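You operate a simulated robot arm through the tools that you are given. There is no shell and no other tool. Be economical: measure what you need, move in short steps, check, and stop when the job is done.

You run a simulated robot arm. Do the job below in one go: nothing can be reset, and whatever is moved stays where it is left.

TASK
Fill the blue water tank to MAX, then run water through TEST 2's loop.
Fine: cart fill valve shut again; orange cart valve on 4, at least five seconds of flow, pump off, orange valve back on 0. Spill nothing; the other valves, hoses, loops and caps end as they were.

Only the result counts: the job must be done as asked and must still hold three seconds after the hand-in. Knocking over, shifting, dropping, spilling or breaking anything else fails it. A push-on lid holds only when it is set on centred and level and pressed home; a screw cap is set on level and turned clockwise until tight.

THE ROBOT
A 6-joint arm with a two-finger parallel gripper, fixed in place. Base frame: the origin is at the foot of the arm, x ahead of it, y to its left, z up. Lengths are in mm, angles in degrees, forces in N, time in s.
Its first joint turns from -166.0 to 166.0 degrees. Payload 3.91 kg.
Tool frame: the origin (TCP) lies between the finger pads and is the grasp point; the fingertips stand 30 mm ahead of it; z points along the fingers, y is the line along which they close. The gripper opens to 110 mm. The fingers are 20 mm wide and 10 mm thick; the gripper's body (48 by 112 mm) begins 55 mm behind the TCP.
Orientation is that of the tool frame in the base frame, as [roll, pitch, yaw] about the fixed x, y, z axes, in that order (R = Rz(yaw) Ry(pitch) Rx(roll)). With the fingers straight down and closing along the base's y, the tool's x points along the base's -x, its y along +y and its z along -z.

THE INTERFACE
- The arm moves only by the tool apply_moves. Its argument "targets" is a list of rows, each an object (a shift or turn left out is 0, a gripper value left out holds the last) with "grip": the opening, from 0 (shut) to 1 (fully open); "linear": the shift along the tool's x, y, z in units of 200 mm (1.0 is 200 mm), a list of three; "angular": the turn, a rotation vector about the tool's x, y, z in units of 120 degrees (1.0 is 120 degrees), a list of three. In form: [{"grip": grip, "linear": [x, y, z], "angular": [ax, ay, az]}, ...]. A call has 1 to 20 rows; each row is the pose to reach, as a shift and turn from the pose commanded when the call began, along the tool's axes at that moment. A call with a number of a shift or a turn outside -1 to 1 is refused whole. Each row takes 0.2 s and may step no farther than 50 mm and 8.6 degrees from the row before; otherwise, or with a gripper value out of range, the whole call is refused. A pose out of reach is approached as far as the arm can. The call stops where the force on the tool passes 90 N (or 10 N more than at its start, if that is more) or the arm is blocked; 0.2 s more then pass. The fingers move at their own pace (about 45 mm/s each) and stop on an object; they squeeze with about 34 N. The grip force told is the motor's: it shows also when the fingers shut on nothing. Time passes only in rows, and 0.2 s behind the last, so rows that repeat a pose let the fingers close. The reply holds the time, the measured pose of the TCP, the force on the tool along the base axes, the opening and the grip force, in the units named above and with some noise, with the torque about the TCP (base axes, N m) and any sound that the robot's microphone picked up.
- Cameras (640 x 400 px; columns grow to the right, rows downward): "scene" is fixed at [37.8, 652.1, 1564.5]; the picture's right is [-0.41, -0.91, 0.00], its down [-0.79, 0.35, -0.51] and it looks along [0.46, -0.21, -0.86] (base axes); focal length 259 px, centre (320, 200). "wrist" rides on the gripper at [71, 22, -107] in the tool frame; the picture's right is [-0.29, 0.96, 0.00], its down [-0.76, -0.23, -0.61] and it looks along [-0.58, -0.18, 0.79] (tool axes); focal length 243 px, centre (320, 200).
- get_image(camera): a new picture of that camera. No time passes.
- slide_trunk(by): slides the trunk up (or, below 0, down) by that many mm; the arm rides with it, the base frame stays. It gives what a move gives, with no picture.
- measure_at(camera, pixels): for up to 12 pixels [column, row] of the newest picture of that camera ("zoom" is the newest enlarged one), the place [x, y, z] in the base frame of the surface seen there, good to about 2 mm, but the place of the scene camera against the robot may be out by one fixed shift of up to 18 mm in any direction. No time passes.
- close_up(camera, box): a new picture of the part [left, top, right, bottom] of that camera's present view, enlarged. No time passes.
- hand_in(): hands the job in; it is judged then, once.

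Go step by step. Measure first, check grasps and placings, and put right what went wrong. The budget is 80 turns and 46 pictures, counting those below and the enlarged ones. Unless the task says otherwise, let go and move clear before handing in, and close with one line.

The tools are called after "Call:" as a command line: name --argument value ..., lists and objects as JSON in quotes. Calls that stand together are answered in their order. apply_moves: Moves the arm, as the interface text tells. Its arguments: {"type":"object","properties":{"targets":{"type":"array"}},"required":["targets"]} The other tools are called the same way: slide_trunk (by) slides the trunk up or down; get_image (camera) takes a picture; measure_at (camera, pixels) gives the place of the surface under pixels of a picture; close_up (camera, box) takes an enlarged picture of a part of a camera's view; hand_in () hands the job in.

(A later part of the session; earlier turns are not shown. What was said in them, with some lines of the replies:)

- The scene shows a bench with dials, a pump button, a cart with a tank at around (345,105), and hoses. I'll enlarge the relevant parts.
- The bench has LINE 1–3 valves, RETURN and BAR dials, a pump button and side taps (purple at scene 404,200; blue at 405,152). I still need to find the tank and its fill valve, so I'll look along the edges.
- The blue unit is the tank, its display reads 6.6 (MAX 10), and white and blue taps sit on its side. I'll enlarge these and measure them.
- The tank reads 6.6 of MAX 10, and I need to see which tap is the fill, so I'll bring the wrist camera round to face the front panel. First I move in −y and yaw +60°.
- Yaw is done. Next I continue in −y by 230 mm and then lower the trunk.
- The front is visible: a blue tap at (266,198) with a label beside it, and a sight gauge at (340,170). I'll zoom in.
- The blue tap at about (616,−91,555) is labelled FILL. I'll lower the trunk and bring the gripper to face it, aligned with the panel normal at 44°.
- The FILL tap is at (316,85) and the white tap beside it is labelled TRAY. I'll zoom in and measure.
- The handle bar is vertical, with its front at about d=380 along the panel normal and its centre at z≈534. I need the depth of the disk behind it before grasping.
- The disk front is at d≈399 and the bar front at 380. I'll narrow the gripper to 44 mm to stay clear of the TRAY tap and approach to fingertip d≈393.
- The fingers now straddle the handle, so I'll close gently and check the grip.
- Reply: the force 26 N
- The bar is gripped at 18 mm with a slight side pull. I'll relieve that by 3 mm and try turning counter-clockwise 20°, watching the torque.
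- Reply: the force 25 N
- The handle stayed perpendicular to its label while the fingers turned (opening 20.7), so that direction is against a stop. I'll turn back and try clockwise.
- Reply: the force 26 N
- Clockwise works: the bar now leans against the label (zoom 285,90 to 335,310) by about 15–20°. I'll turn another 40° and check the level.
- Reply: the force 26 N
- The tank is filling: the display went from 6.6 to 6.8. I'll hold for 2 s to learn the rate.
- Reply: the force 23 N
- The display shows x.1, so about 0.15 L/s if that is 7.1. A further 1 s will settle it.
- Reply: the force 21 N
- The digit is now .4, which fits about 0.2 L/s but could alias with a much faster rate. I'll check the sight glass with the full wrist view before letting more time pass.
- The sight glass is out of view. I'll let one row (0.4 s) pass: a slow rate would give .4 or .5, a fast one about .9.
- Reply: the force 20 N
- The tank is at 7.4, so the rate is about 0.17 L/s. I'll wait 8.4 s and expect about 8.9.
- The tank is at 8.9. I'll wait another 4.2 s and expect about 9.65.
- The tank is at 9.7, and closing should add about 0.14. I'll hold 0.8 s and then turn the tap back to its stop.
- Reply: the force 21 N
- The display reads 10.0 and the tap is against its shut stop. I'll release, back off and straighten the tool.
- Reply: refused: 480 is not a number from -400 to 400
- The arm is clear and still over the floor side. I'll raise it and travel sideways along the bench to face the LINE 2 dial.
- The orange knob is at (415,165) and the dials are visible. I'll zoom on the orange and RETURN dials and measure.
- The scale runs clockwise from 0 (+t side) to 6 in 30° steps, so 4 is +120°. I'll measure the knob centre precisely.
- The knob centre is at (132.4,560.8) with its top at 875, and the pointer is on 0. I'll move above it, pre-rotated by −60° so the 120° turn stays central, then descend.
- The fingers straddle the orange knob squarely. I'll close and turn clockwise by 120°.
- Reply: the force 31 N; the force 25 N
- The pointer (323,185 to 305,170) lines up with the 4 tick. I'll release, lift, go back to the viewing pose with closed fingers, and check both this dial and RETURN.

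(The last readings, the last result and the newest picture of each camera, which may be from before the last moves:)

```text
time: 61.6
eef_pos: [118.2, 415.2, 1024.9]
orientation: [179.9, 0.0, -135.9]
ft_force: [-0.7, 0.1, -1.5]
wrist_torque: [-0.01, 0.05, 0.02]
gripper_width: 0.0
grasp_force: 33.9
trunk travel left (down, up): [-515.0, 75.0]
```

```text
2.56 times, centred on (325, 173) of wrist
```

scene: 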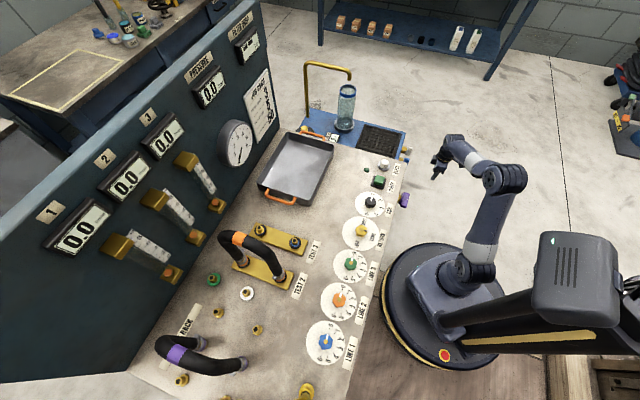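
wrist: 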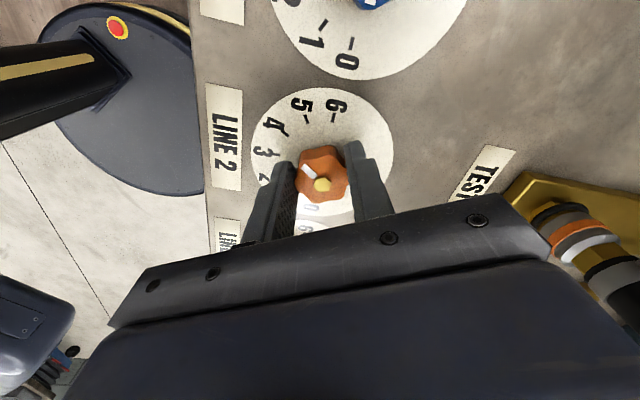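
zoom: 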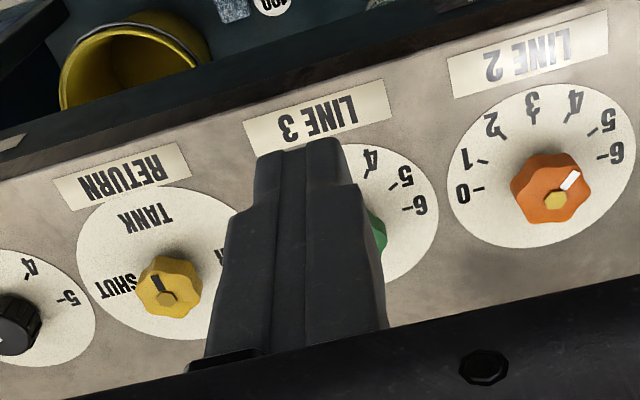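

RETURN points to TANK, which is good. The orange pointer at zoom (553,200) to (575,178) may be past 4, so I'll measure it against the ticks.

Call:
measure_at --camera "zoom" --pixels '[[554, 200], [555, 202], [553, 197], [575, 178], [577, 174], [570, 183], [478, 189], [532, 112], [570, 114], [596, 131], [613, 157], [505, 132]]'

Call:
close_up --camera "wrist" --box '[372, 122, 452, 202]'

```text
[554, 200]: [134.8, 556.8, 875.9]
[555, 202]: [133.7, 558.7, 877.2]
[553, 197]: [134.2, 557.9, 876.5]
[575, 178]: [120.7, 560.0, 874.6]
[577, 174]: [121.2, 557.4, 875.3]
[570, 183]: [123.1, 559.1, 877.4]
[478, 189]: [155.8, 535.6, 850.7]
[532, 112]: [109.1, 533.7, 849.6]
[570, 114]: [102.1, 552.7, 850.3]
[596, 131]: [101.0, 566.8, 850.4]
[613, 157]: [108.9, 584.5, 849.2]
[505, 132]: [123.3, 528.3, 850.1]
```

```text
5.00 times, centred on (412, 162) of wrist
```

zoom: 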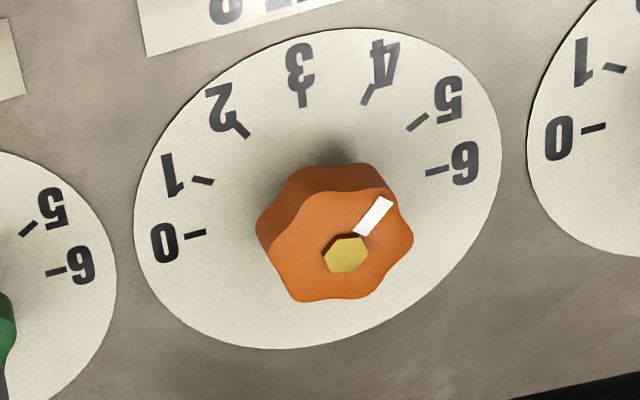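

The pointer measures about 4.4, or 12° past 4. I'll regrasp at the release orientation and turn it back 12°.

Call:
apply_moves --targets '[{"grip": 0.6, "linear": [-0.0704, 0.058, 0], "angular": [0, 0, 0.0625]}, {"linear": [-0.1409, 0.116, 0], "angular": [0, 0, 0.125]}, {"linear": [-0.2113, 0.174, 0], "angular": [0, 0, 0.1875]}, {"linear": [-0.2818, 0.2325, 0], "angular": [0, 0, 0.25]}, {"linear": [-0.3522, 0.2906, 0], "angular": [0, 0, 0.3125]}, {"linear": [-0.4226, 0.349, 0], "angular": [0, 0, 0.375]}, {"linear": [-0.493, 0.407, 0], "angular": [0, 0, 0.4375]}, {"linear": [-0.5635, 0.465, 0], "angular": [0, 0, 0.5]}, {"linear": [-0.5635, 0.465, 0.2], "angular": [0, 0, 0.5]}, {"linear": [-0.5635, 0.465, 0.4], "angular": [0, 0, 0.5]}, {"linear": [-0.5635, 0.465, 0.55], "angular": [0, 0, 0.5]}, {"linear": [-0.5635, 0.465, 0.63], "angular": [0, 0, 0.5]}, {"linear": [-0.5635, 0.465, 0.69], "angular": [0, 0, 0.5]}, {"grip": 0.1, "linear": [-0.5635, 0.465, 0.69], "angular": [0, 0, 0.5]}, {"linear": [-0.5635, 0.465, 0.69], "angular": [0, 0, 0.5]}, {"linear": [-0.5635, 0.465, 0.69], "angular": [0, 0, 0.5]}, {"linear": [-0.5635, 0.465, 0.69], "angular": [0, 0, 0.5]}]'

Call:
apply_moves --targets '[{"angular": [0, 0, -0.033]}, {"angular": [0, 0, -0.067]}, {"angular": [0, 0, -0.1]}, {"angular": [0, 0, -0.1]}]'

```text
time: 65.2
eef_pos: [131.8, 560.3, 891.2]
orientation: [-179.8, -0.1, 163.9]
ft_force: [-5.1, -18.3, -1.0]
wrist_torque: [-0.66, 0.32, -0.05]
gripper_width: 32.6
grasp_force: 45.2
trunk travel left (down, up): [-515.0, 75.0]
```

```text
time: 66.2
eef_pos: [131.3, 559.2, 889.6]
orientation: [-179.9, 0.0, 176.2]
ft_force: [-12.3, -26.7, 5.9]
wrist_torque: [-0.63, -0.1, -0.04]
gripper_width: 32.8
grasp_force: 44.5
trunk travel left (down, up): [-515.0, 75.0]
```

The knob turned back with the gripper. I'll release, lift, return to the view and check.

Call:
apply_moves --targets '[{"grip": 0.6}, {"grip": 0.6}, {"grip": 0.6}, {"grip": 0.6, "linear": [0, 0, -0.15]}, {"linear": [0, 0, -0.35]}, {"linear": [0, 0, -0.55]}, {"linear": [0, 0, -0.69]}, {"grip": 0, "linear": [0.004, -0.12, -0.69], "angular": [0, 0, -0.067]}, {"linear": [0.01, -0.24, -0.69], "angular": [0, 0, -0.133]}, {"linear": [0.015, -0.36, -0.69], "angular": [0, 0, -0.2]}, {"linear": [0.02, -0.48, -0.69], "angular": [0, 0, -0.267]}, {"linear": [0.025, -0.6, -0.69], "angular": [0, 0, -0.333]}, {"linear": [0.031, -0.73, -0.69], "angular": [0, 0, -0.4]}, {"linear": [0.031, -0.73, -0.69], "angular": [0, 0, -0.4]}]'

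Call:
close_up --camera "wrist" --box '[372, 122, 452, 202]'

Call:
measure_at --camera "zoom" --pixels '[[346, 254], [345, 250], [348, 256], [375, 205], [370, 205], [372, 212], [365, 215]]'

```text
time: 69.2
eef_pos: [115.3, 413.8, 1026.5]
orientation: [179.9, 0.0, -135.8]
ft_force: [-0.6, -0.8, -0.2]
wrist_torque: [0.04, -0.02, 0.0]
gripper_width: 0.1
grasp_force: 33.5
trunk travel left (down, up): [-515.0, 75.0]
```

```text
5.00 times, centred on (412, 162) of wrist
```

zoom: 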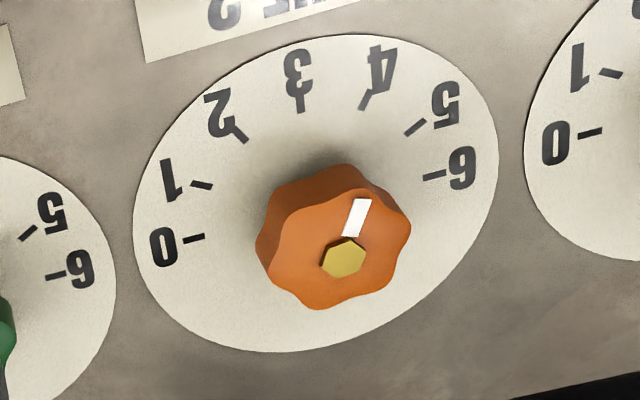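

```text
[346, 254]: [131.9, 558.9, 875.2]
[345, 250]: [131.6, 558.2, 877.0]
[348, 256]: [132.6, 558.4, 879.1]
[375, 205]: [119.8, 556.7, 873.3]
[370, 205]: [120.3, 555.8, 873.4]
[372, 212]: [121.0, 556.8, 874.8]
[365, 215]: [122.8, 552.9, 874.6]
```

A full perspective calculation shows the elevated pointer on 4 should appear at ratio ≈0.68, so the first setting was right and it is now near 3.6. I'll regrasp at this orientation and turn +12° back to 4.

Call:
apply_moves --targets '[{"grip": 0.6, "linear": [-0.08, 0.066, 0], "angular": [0, 0, 0.0571]}, {"linear": [-0.161, 0.133, 0], "angular": [0, 0, 0.1143]}, {"linear": [-0.2415, 0.199, 0], "angular": [0, 0, 0.1714]}, {"linear": [-0.322, 0.266, 0], "angular": [0, 0, 0.2286]}, {"linear": [-0.4025, 0.332, 0], "angular": [0, 0, 0.2857]}, {"linear": [-0.483, 0.399, 0], "angular": [0, 0, 0.3429]}, {"linear": [-0.5635, 0.465, 0], "angular": [0, 0, 0.4]}, {"linear": [-0.5635, 0.465, 0.2], "angular": [0, 0, 0.4]}, {"linear": [-0.5635, 0.465, 0.4], "angular": [0, 0, 0.4]}, {"linear": [-0.5635, 0.465, 0.55], "angular": [0, 0, 0.4]}, {"linear": [-0.5635, 0.465, 0.63], "angular": [0, 0, 0.4]}, {"linear": [-0.5635, 0.465, 0.69], "angular": [0, 0, 0.4]}, {"grip": 0.1, "linear": [-0.5635, 0.465, 0.69], "angular": [0, 0, 0.4]}, {"linear": [-0.5635, 0.465, 0.69], "angular": [0, 0, 0.4]}, {"linear": [-0.5635, 0.465, 0.69], "angular": [0, 0, 0.4]}, {"linear": [-0.5635, 0.465, 0.69], "angular": [0, 0, 0.4]}]'

Call:
apply_moves --targets '[{"angular": [0, 0, 0.033]}, {"angular": [0, 0, 0.067]}, {"angular": [0, 0, 0.1]}, {"angular": [0, 0, 0.1]}]'

Call:
close_up --camera "scene" --box '[300, 270, 380, 330]'

```text
time: 72.6
eef_pos: [134.5, 558.6, 890.5]
orientation: [-179.7, -0.1, 176.0]
ft_force: [-1.6, -14.6, -2.0]
wrist_torque: [-0.6, -0.08, -0.01]
gripper_width: 32.8
grasp_force: 45.0
trunk travel left (down, up): [-515.0, 75.0]
```

```text
time: 73.6
eef_pos: [134.2, 558.6, 889.6]
orientation: [-180.0, 0.0, 163.9]
ft_force: [-0.1, -23.4, -3.7]
wrist_torque: [-0.48, 0.38, -0.01]
gripper_width: 32.7
grasp_force: 44.8
trunk travel left (down, up): [-515.0, 75.0]
```

```text
6.67 times, centred on (340, 300) of scene
```

zoom: 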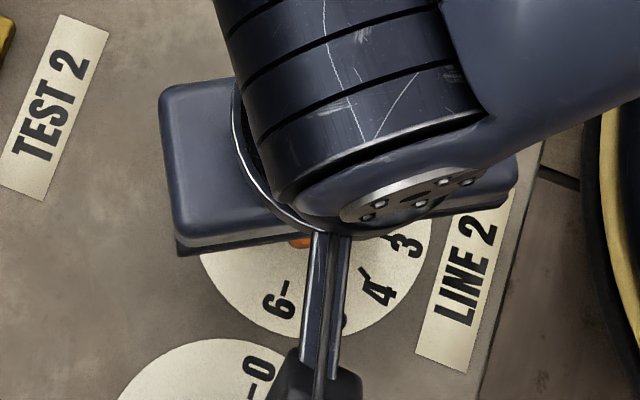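

The gripper is back at yaw 164, the original 4 setting. I'll release, lift and move over the pump button at (400,272) with closed fingers.

Call:
apply_moves --targets '[{"grip": 0.6}, {"grip": 0.6}, {"grip": 0.6}, {"grip": 0.6, "linear": [0, 0, -0.15]}, {"linear": [0, 0, -0.35]}, {"linear": [0, 0, -0.55]}, {"linear": [0, 0, -0.7]}, {"grip": 0, "linear": [-0.21, -0.127, -0.7]}, {"linear": [-0.42, -0.254, -0.7]}, {"linear": [-0.63, -0.381, -0.7]}, {"linear": [-0.842, -0.5075, -0.7]}]'

Call:
apply_moves --targets '[{"linear": [-0.21, -0.127, 0]}, {"linear": [-0.42, -0.254, 0]}, {"linear": [-0.63, -0.381, 0]}, {"linear": [-0.842, -0.5075, 0]}, {"linear": [-0.842, -0.5075, 0.2]}, {"linear": [-0.842, -0.5075, 0.4]}, {"linear": [-0.842, -0.5075, 0.55]}]'

Call:
get_image --camera "wrist"

```text
time: 76.0
eef_pos: [267.1, 416.1, 1029.9]
orientation: [179.9, -0.1, 164.0]
ft_force: [-1.0, 0.6, 0.2]
wrist_torque: [0.01, 0.0, -0.02]
gripper_width: 0.2
grasp_force: 21.9
trunk travel left (down, up): [-515.0, 75.0]
```

```text
time: 77.6
eef_pos: [399.6, 274.0, 918.3]
orientation: [-180.0, 0.0, 164.1]
ft_force: [-0.6, 0.2, 0.8]
wrist_torque: [-0.05, -0.01, 0.03]
gripper_width: 0.0
grasp_force: 34.3
trunk travel left (down, up): [-515.0, 75.0]
```

```text
5 pictures are left
```

wrist: 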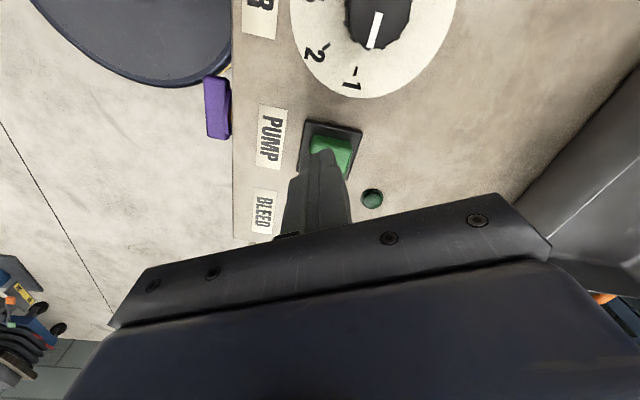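

The fingertips are over the green button at (332,150). I'll check the alignment by measurement.

Call:
measure_at --camera "wrist" --pixels '[[316, 140], [330, 142], [350, 144], [348, 165], [335, 158], [313, 137], [352, 140], [372, 197]]'

```text
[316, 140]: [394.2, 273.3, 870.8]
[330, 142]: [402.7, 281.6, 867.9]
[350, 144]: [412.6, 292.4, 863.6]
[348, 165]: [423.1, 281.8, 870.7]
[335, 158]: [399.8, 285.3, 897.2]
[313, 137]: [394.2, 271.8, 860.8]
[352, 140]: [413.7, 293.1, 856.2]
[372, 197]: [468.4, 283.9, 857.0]
```

The button centre is about (412,273), so I'll shift 12 mm, press down gently and come back up.

Call:
apply_moves --targets '[{"linear": [-0.0577, 0.0166, 0]}, {"linear": [-0.0577, 0.0166, 0.06]}, {"linear": [-0.0577, 0.0166, 0.08]}, {"linear": [-0.0577, 0.0166, 0.09]}, {"linear": [-0.0577, 0.0166, 0.1]}, {"linear": [-0.0577, 0.0166, 0.11]}]'

```text
time: 79.0
eef_pos: [412.4, 273.0, 896.6]
orientation: [179.9, 0.0, 164.0]
ft_force: [-1.1, 0.2, 4.5]
wrist_torque: [0.05, 0.02, 0.02]
gripper_width: 0.0
grasp_force: 34.2
trunk travel left (down, up): [-515.0, 75.0]
heard: click
```

A click was heard. I'll lift off and check the flow displays.

Call:
apply_moves --targets '[{"linear": [0, 0, -0.08]}, {"linear": [0, 0, -0.15]}, {"linear": [0, 0, -0.15]}, {"linear": [0, 0, -0.15]}, {"linear": [0, 0, -0.15]}]'

Call:
get_image --camera "scene"

```text
time: 80.2
eef_pos: [412.8, 272.8, 927.1]
orientation: [179.9, -0.1, 164.0]
ft_force: [0.1, 0.0, 0.7]
wrist_torque: [0.01, 0.01, 0.01]
gripper_width: 0.0
grasp_force: 34.0
trunk travel left (down, up): [-515.0, 75.0]
```

```text
4 pictures are left
```

scene: 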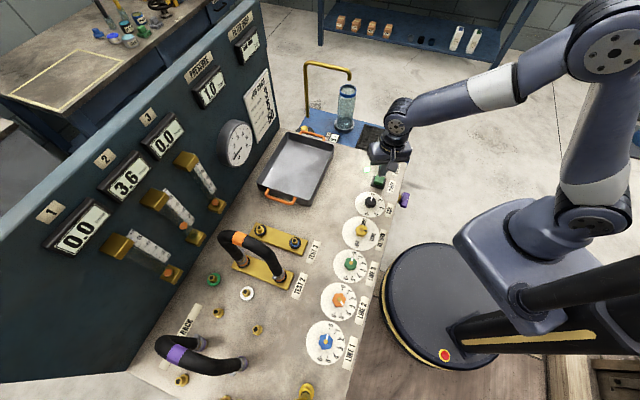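

Display 2 shows 3.6 l/min and pressure is 1.0 bar, so TEST 2 is flowing. I'll wait 8 s and then press the pump button off.

Call:
apply_moves --targets '[{"grip": 0}, {"grip": 0}, {"grip": 0}, {"grip": 0}, {"grip": 0}, {"grip": 0}, {"grip": 0}, {"grip": 0}, {"grip": 0}, {"grip": 0}, {"grip": 0}, {"grip": 0}, {"grip": 0}, {"grip": 0}, {"grip": 0}, {"grip": 0}, {"grip": 0}, {"grip": 0}, {"grip": 0}, {"grip": 0}]'

Call:
apply_moves --targets '[{"grip": 0}, {"grip": 0}, {"grip": 0}, {"grip": 0}, {"grip": 0}, {"grip": 0}, {"grip": 0}, {"grip": 0}, {"grip": 0}, {"grip": 0}, {"grip": 0}, {"grip": 0}, {"grip": 0}, {"grip": 0}, {"grip": 0}, {"grip": 0}, {"grip": 0}, {"grip": 0}, {"grip": 0}, {"grip": 0}]'

Call:
apply_moves --targets '[{"linear": [0, 0, 0.1]}, {"linear": [0, 0, 0.12]}, {"linear": [0, 0, 0.13]}, {"linear": [0, 0, 0.14]}, {"linear": [0, 0, 0.15]}]'

```text
time: 84.4
eef_pos: [412.1, 273.1, 926.5]
orientation: [-180.0, -0.2, 164.0]
ft_force: [1.2, -0.2, 0.7]
wrist_torque: [-0.01, 0.01, 0.01]
gripper_width: 0.0
grasp_force: 34.2
trunk travel left (down, up): [-515.0, 75.0]
```

```text
time: 88.6
eef_pos: [412.0, 272.4, 927.9]
orientation: [-179.9, 0.0, 164.1]
ft_force: [-0.4, -0.6, 0.8]
wrist_torque: [0.0, -0.02, 0.02]
gripper_width: 0.0
grasp_force: 34.0
trunk travel left (down, up): [-515.0, 75.0]
```

```text
time: 89.8
eef_pos: [413.0, 273.1, 896.9]
orientation: [-179.9, -0.1, 164.0]
ft_force: [-1.9, 0.2, 4.3]
wrist_torque: [0.04, 0.06, 0.0]
gripper_width: 0.0
grasp_force: 34.2
trunk travel left (down, up): [-515.0, 75.0]
heard: click
```

A second click: the pump should be off. I'll lift and go back to the orange knob at the same grasp pose.

Call:
apply_moves --targets '[{"linear": [0, 0, -0.2]}, {"linear": [0, 0, -0.42]}, {"linear": [0, 0, -0.66]}, {"grip": 0.6, "linear": [0.174, 0.1, -0.66]}, {"linear": [0.348, 0.2, -0.66]}, {"linear": [0.522, 0.3, -0.66]}, {"linear": [0.696, 0.4, -0.66]}, {"linear": [0.87, 0.5, -0.66]}]'

Call:
apply_moves --targets '[{"linear": [0.174, 0.1, 0]}, {"linear": [0.348, 0.2, 0]}, {"linear": [0.522, 0.3, 0]}, {"linear": [0.696, 0.4, 0]}, {"linear": [0.8717, 0.4984, 0]}, {"linear": [0.8717, 0.4984, 0.2]}, {"linear": [0.8717, 0.4984, 0.4]}, {"linear": [0.8717, 0.4984, 0.55]}, {"linear": [0.8717, 0.4984, 0.65]}, {"linear": [0.8717, 0.4984, 0.7]}]'

Call:
get_image --camera "wrist"

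```text
time: 91.6
eef_pos: [271.9, 413.6, 1027.4]
orientation: [179.9, 0.0, 164.0]
ft_force: [0.5, 0.5, 0.4]
wrist_torque: [0.0, 0.01, 0.0]
gripper_width: 66.1
grasp_force: 0.0
trunk travel left (down, up): [-515.0, 75.0]
```

```text
time: 93.8
eef_pos: [134.4, 561.0, 888.8]
orientation: [180.0, -0.1, 164.0]
ft_force: [-0.2, 0.5, 1.0]
wrist_torque: [-0.02, -0.01, -0.01]
gripper_width: 66.0
grasp_force: 0.1
trunk travel left (down, up): [-515.0, 75.0]
```

```text
3 pictures are left
```

wrist: 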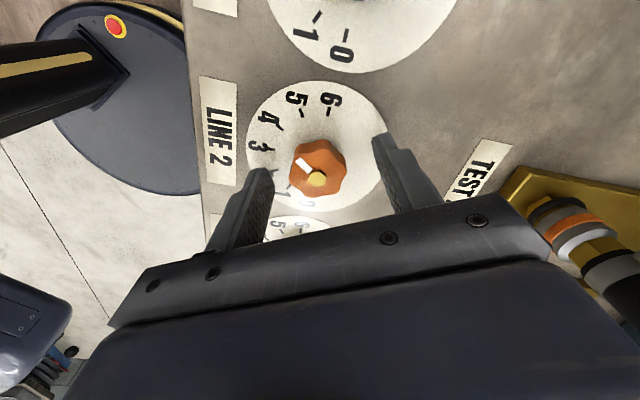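

Pointer at 4 (toward 265,120) and the fingers straddle the knob. I'll close and turn counter-clockwise 120°, with 3° extra in case there is a stop at 0.

Call:
apply_moves --targets '[{"grip": 0.1}, {"grip": 0.1}, {"grip": 0.1}, {"grip": 0.1}, {"grip": 0.1}]'

Call:
apply_moves --targets '[{"angular": [0, 0, -0.0667]}, {"angular": [0, 0, -0.1333]}, {"angular": [0, 0, -0.2]}, {"angular": [0, 0, -0.2667]}, {"angular": [0, 0, -0.3333]}, {"angular": [0, 0, -0.4]}, {"angular": [0, 0, -0.4667]}, {"angular": [0, 0, -0.5333]}, {"angular": [0, 0, -0.6]}, {"angular": [0, 0, -0.6667]}, {"angular": [0, 0, -0.7333]}, {"angular": [0, 0, -0.8]}, {"angular": [0, 0, -0.8667]}, {"angular": [0, 0, -0.9333]}, {"angular": [0, 0, -1.0]}, {"angular": [0, 0, -1.0]}]'

```text
time: 95.0
eef_pos: [132.8, 558.0, 888.3]
orientation: [-179.9, 0.1, 164.0]
ft_force: [-4.1, -13.6, -2.0]
wrist_torque: [-0.55, 0.17, -0.02]
gripper_width: 32.3
grasp_force: 45.4
trunk travel left (down, up): [-515.0, 75.0]
```

```text
time: 98.4
eef_pos: [134.7, 558.2, 888.5]
orientation: [180.0, -0.2, -75.9]
ft_force: [9.4, -25.0, -5.4]
wrist_torque: [-1.13, -0.54, 0.01]
gripper_width: 32.4
grasp_force: 45.2
trunk travel left (down, up): [-515.0, 75.0]
```

The knob followed the turn with no stop torque. I'll open the fingers and compare with the earlier picture at this same pose, where 0 appeared at (312,175) to (290,158).

Call:
apply_moves --targets '[{"grip": 0.6}, {"grip": 0.6}, {"grip": 0.6}, {"grip": 0.6}]'

Call:
close_up --camera "wrist" --box '[230, 70, 390, 215]'

```text
time: 99.4
eef_pos: [133.2, 561.4, 888.2]
orientation: [-180.0, 0.2, -76.0]
ft_force: [0.0, 0.2, 0.4]
wrist_torque: [0.02, 0.0, 0.0]
gripper_width: 66.0
grasp_force: 0.0
trunk travel left (down, up): [-515.0, 75.0]
```

```text
2.76 times, centred on (310, 142) of wrist
```

zoom: 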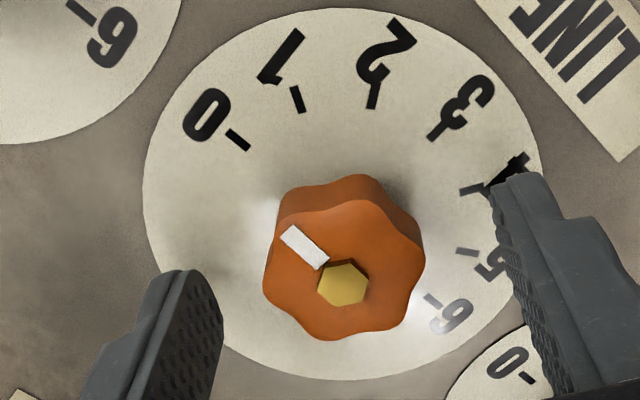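

The pointer slope (zoom 285,232 to 325,263) matches the original 0 position and the 0 tick. I'll lift clear and check the displays.

Call:
apply_moves --targets '[{"linear": [0, 0, -0.15]}, {"linear": [0, 0, -0.35]}, {"linear": [0, 0, -0.55]}, {"linear": [0, 0, -0.75]}, {"linear": [0.2, 0, -0.9]}, {"linear": [0.4, 0, -0.95]}]'

Call:
get_image --camera "scene"

```text
time: 100.8
eef_pos: [151.0, 480.9, 1079.4]
orientation: [-180.0, 0.1, -76.0]
ft_force: [0.0, 1.3, -0.7]
wrist_torque: [0.0, -0.06, 0.03]
gripper_width: 66.1
grasp_force: 0.0
trunk travel left (down, up): [-515.0, 75.0]
```

```text
1 pictures are left
```

scene: 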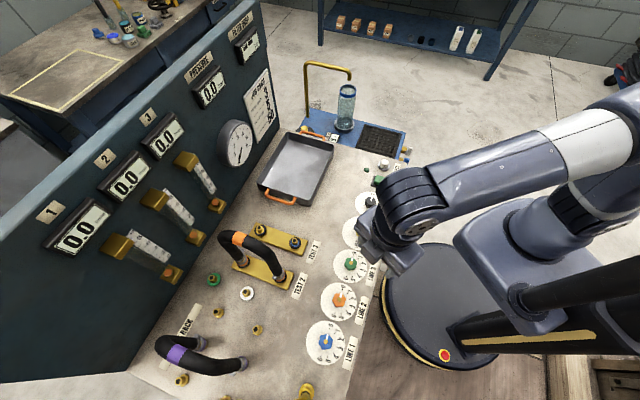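

All flow displays and the pressure read 0.0. The last picture goes to the tank display.

Call:
close_up --camera "scene" --box '[300, 120, 350, 151]'

```text
12.80 times, centred on (325, 136) of scene
```

zoom: 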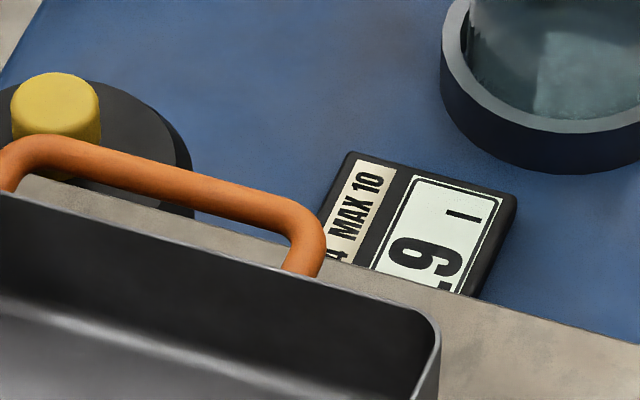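

The display reads 9.9, after showing 10.0 when the fill finished. The small drop came with the loop run, and everything is shut and clear, so I'm handing in.

Call:
hand_in

```text
The job is handed in.
```

I filled the tank to MAX (10.0) and shut the fill valve, then ran TEST 2's loop for over 8 s with the orange valve on 4; the pump is off, the orange valve is back on 0, and the tank display now reads 9.9.
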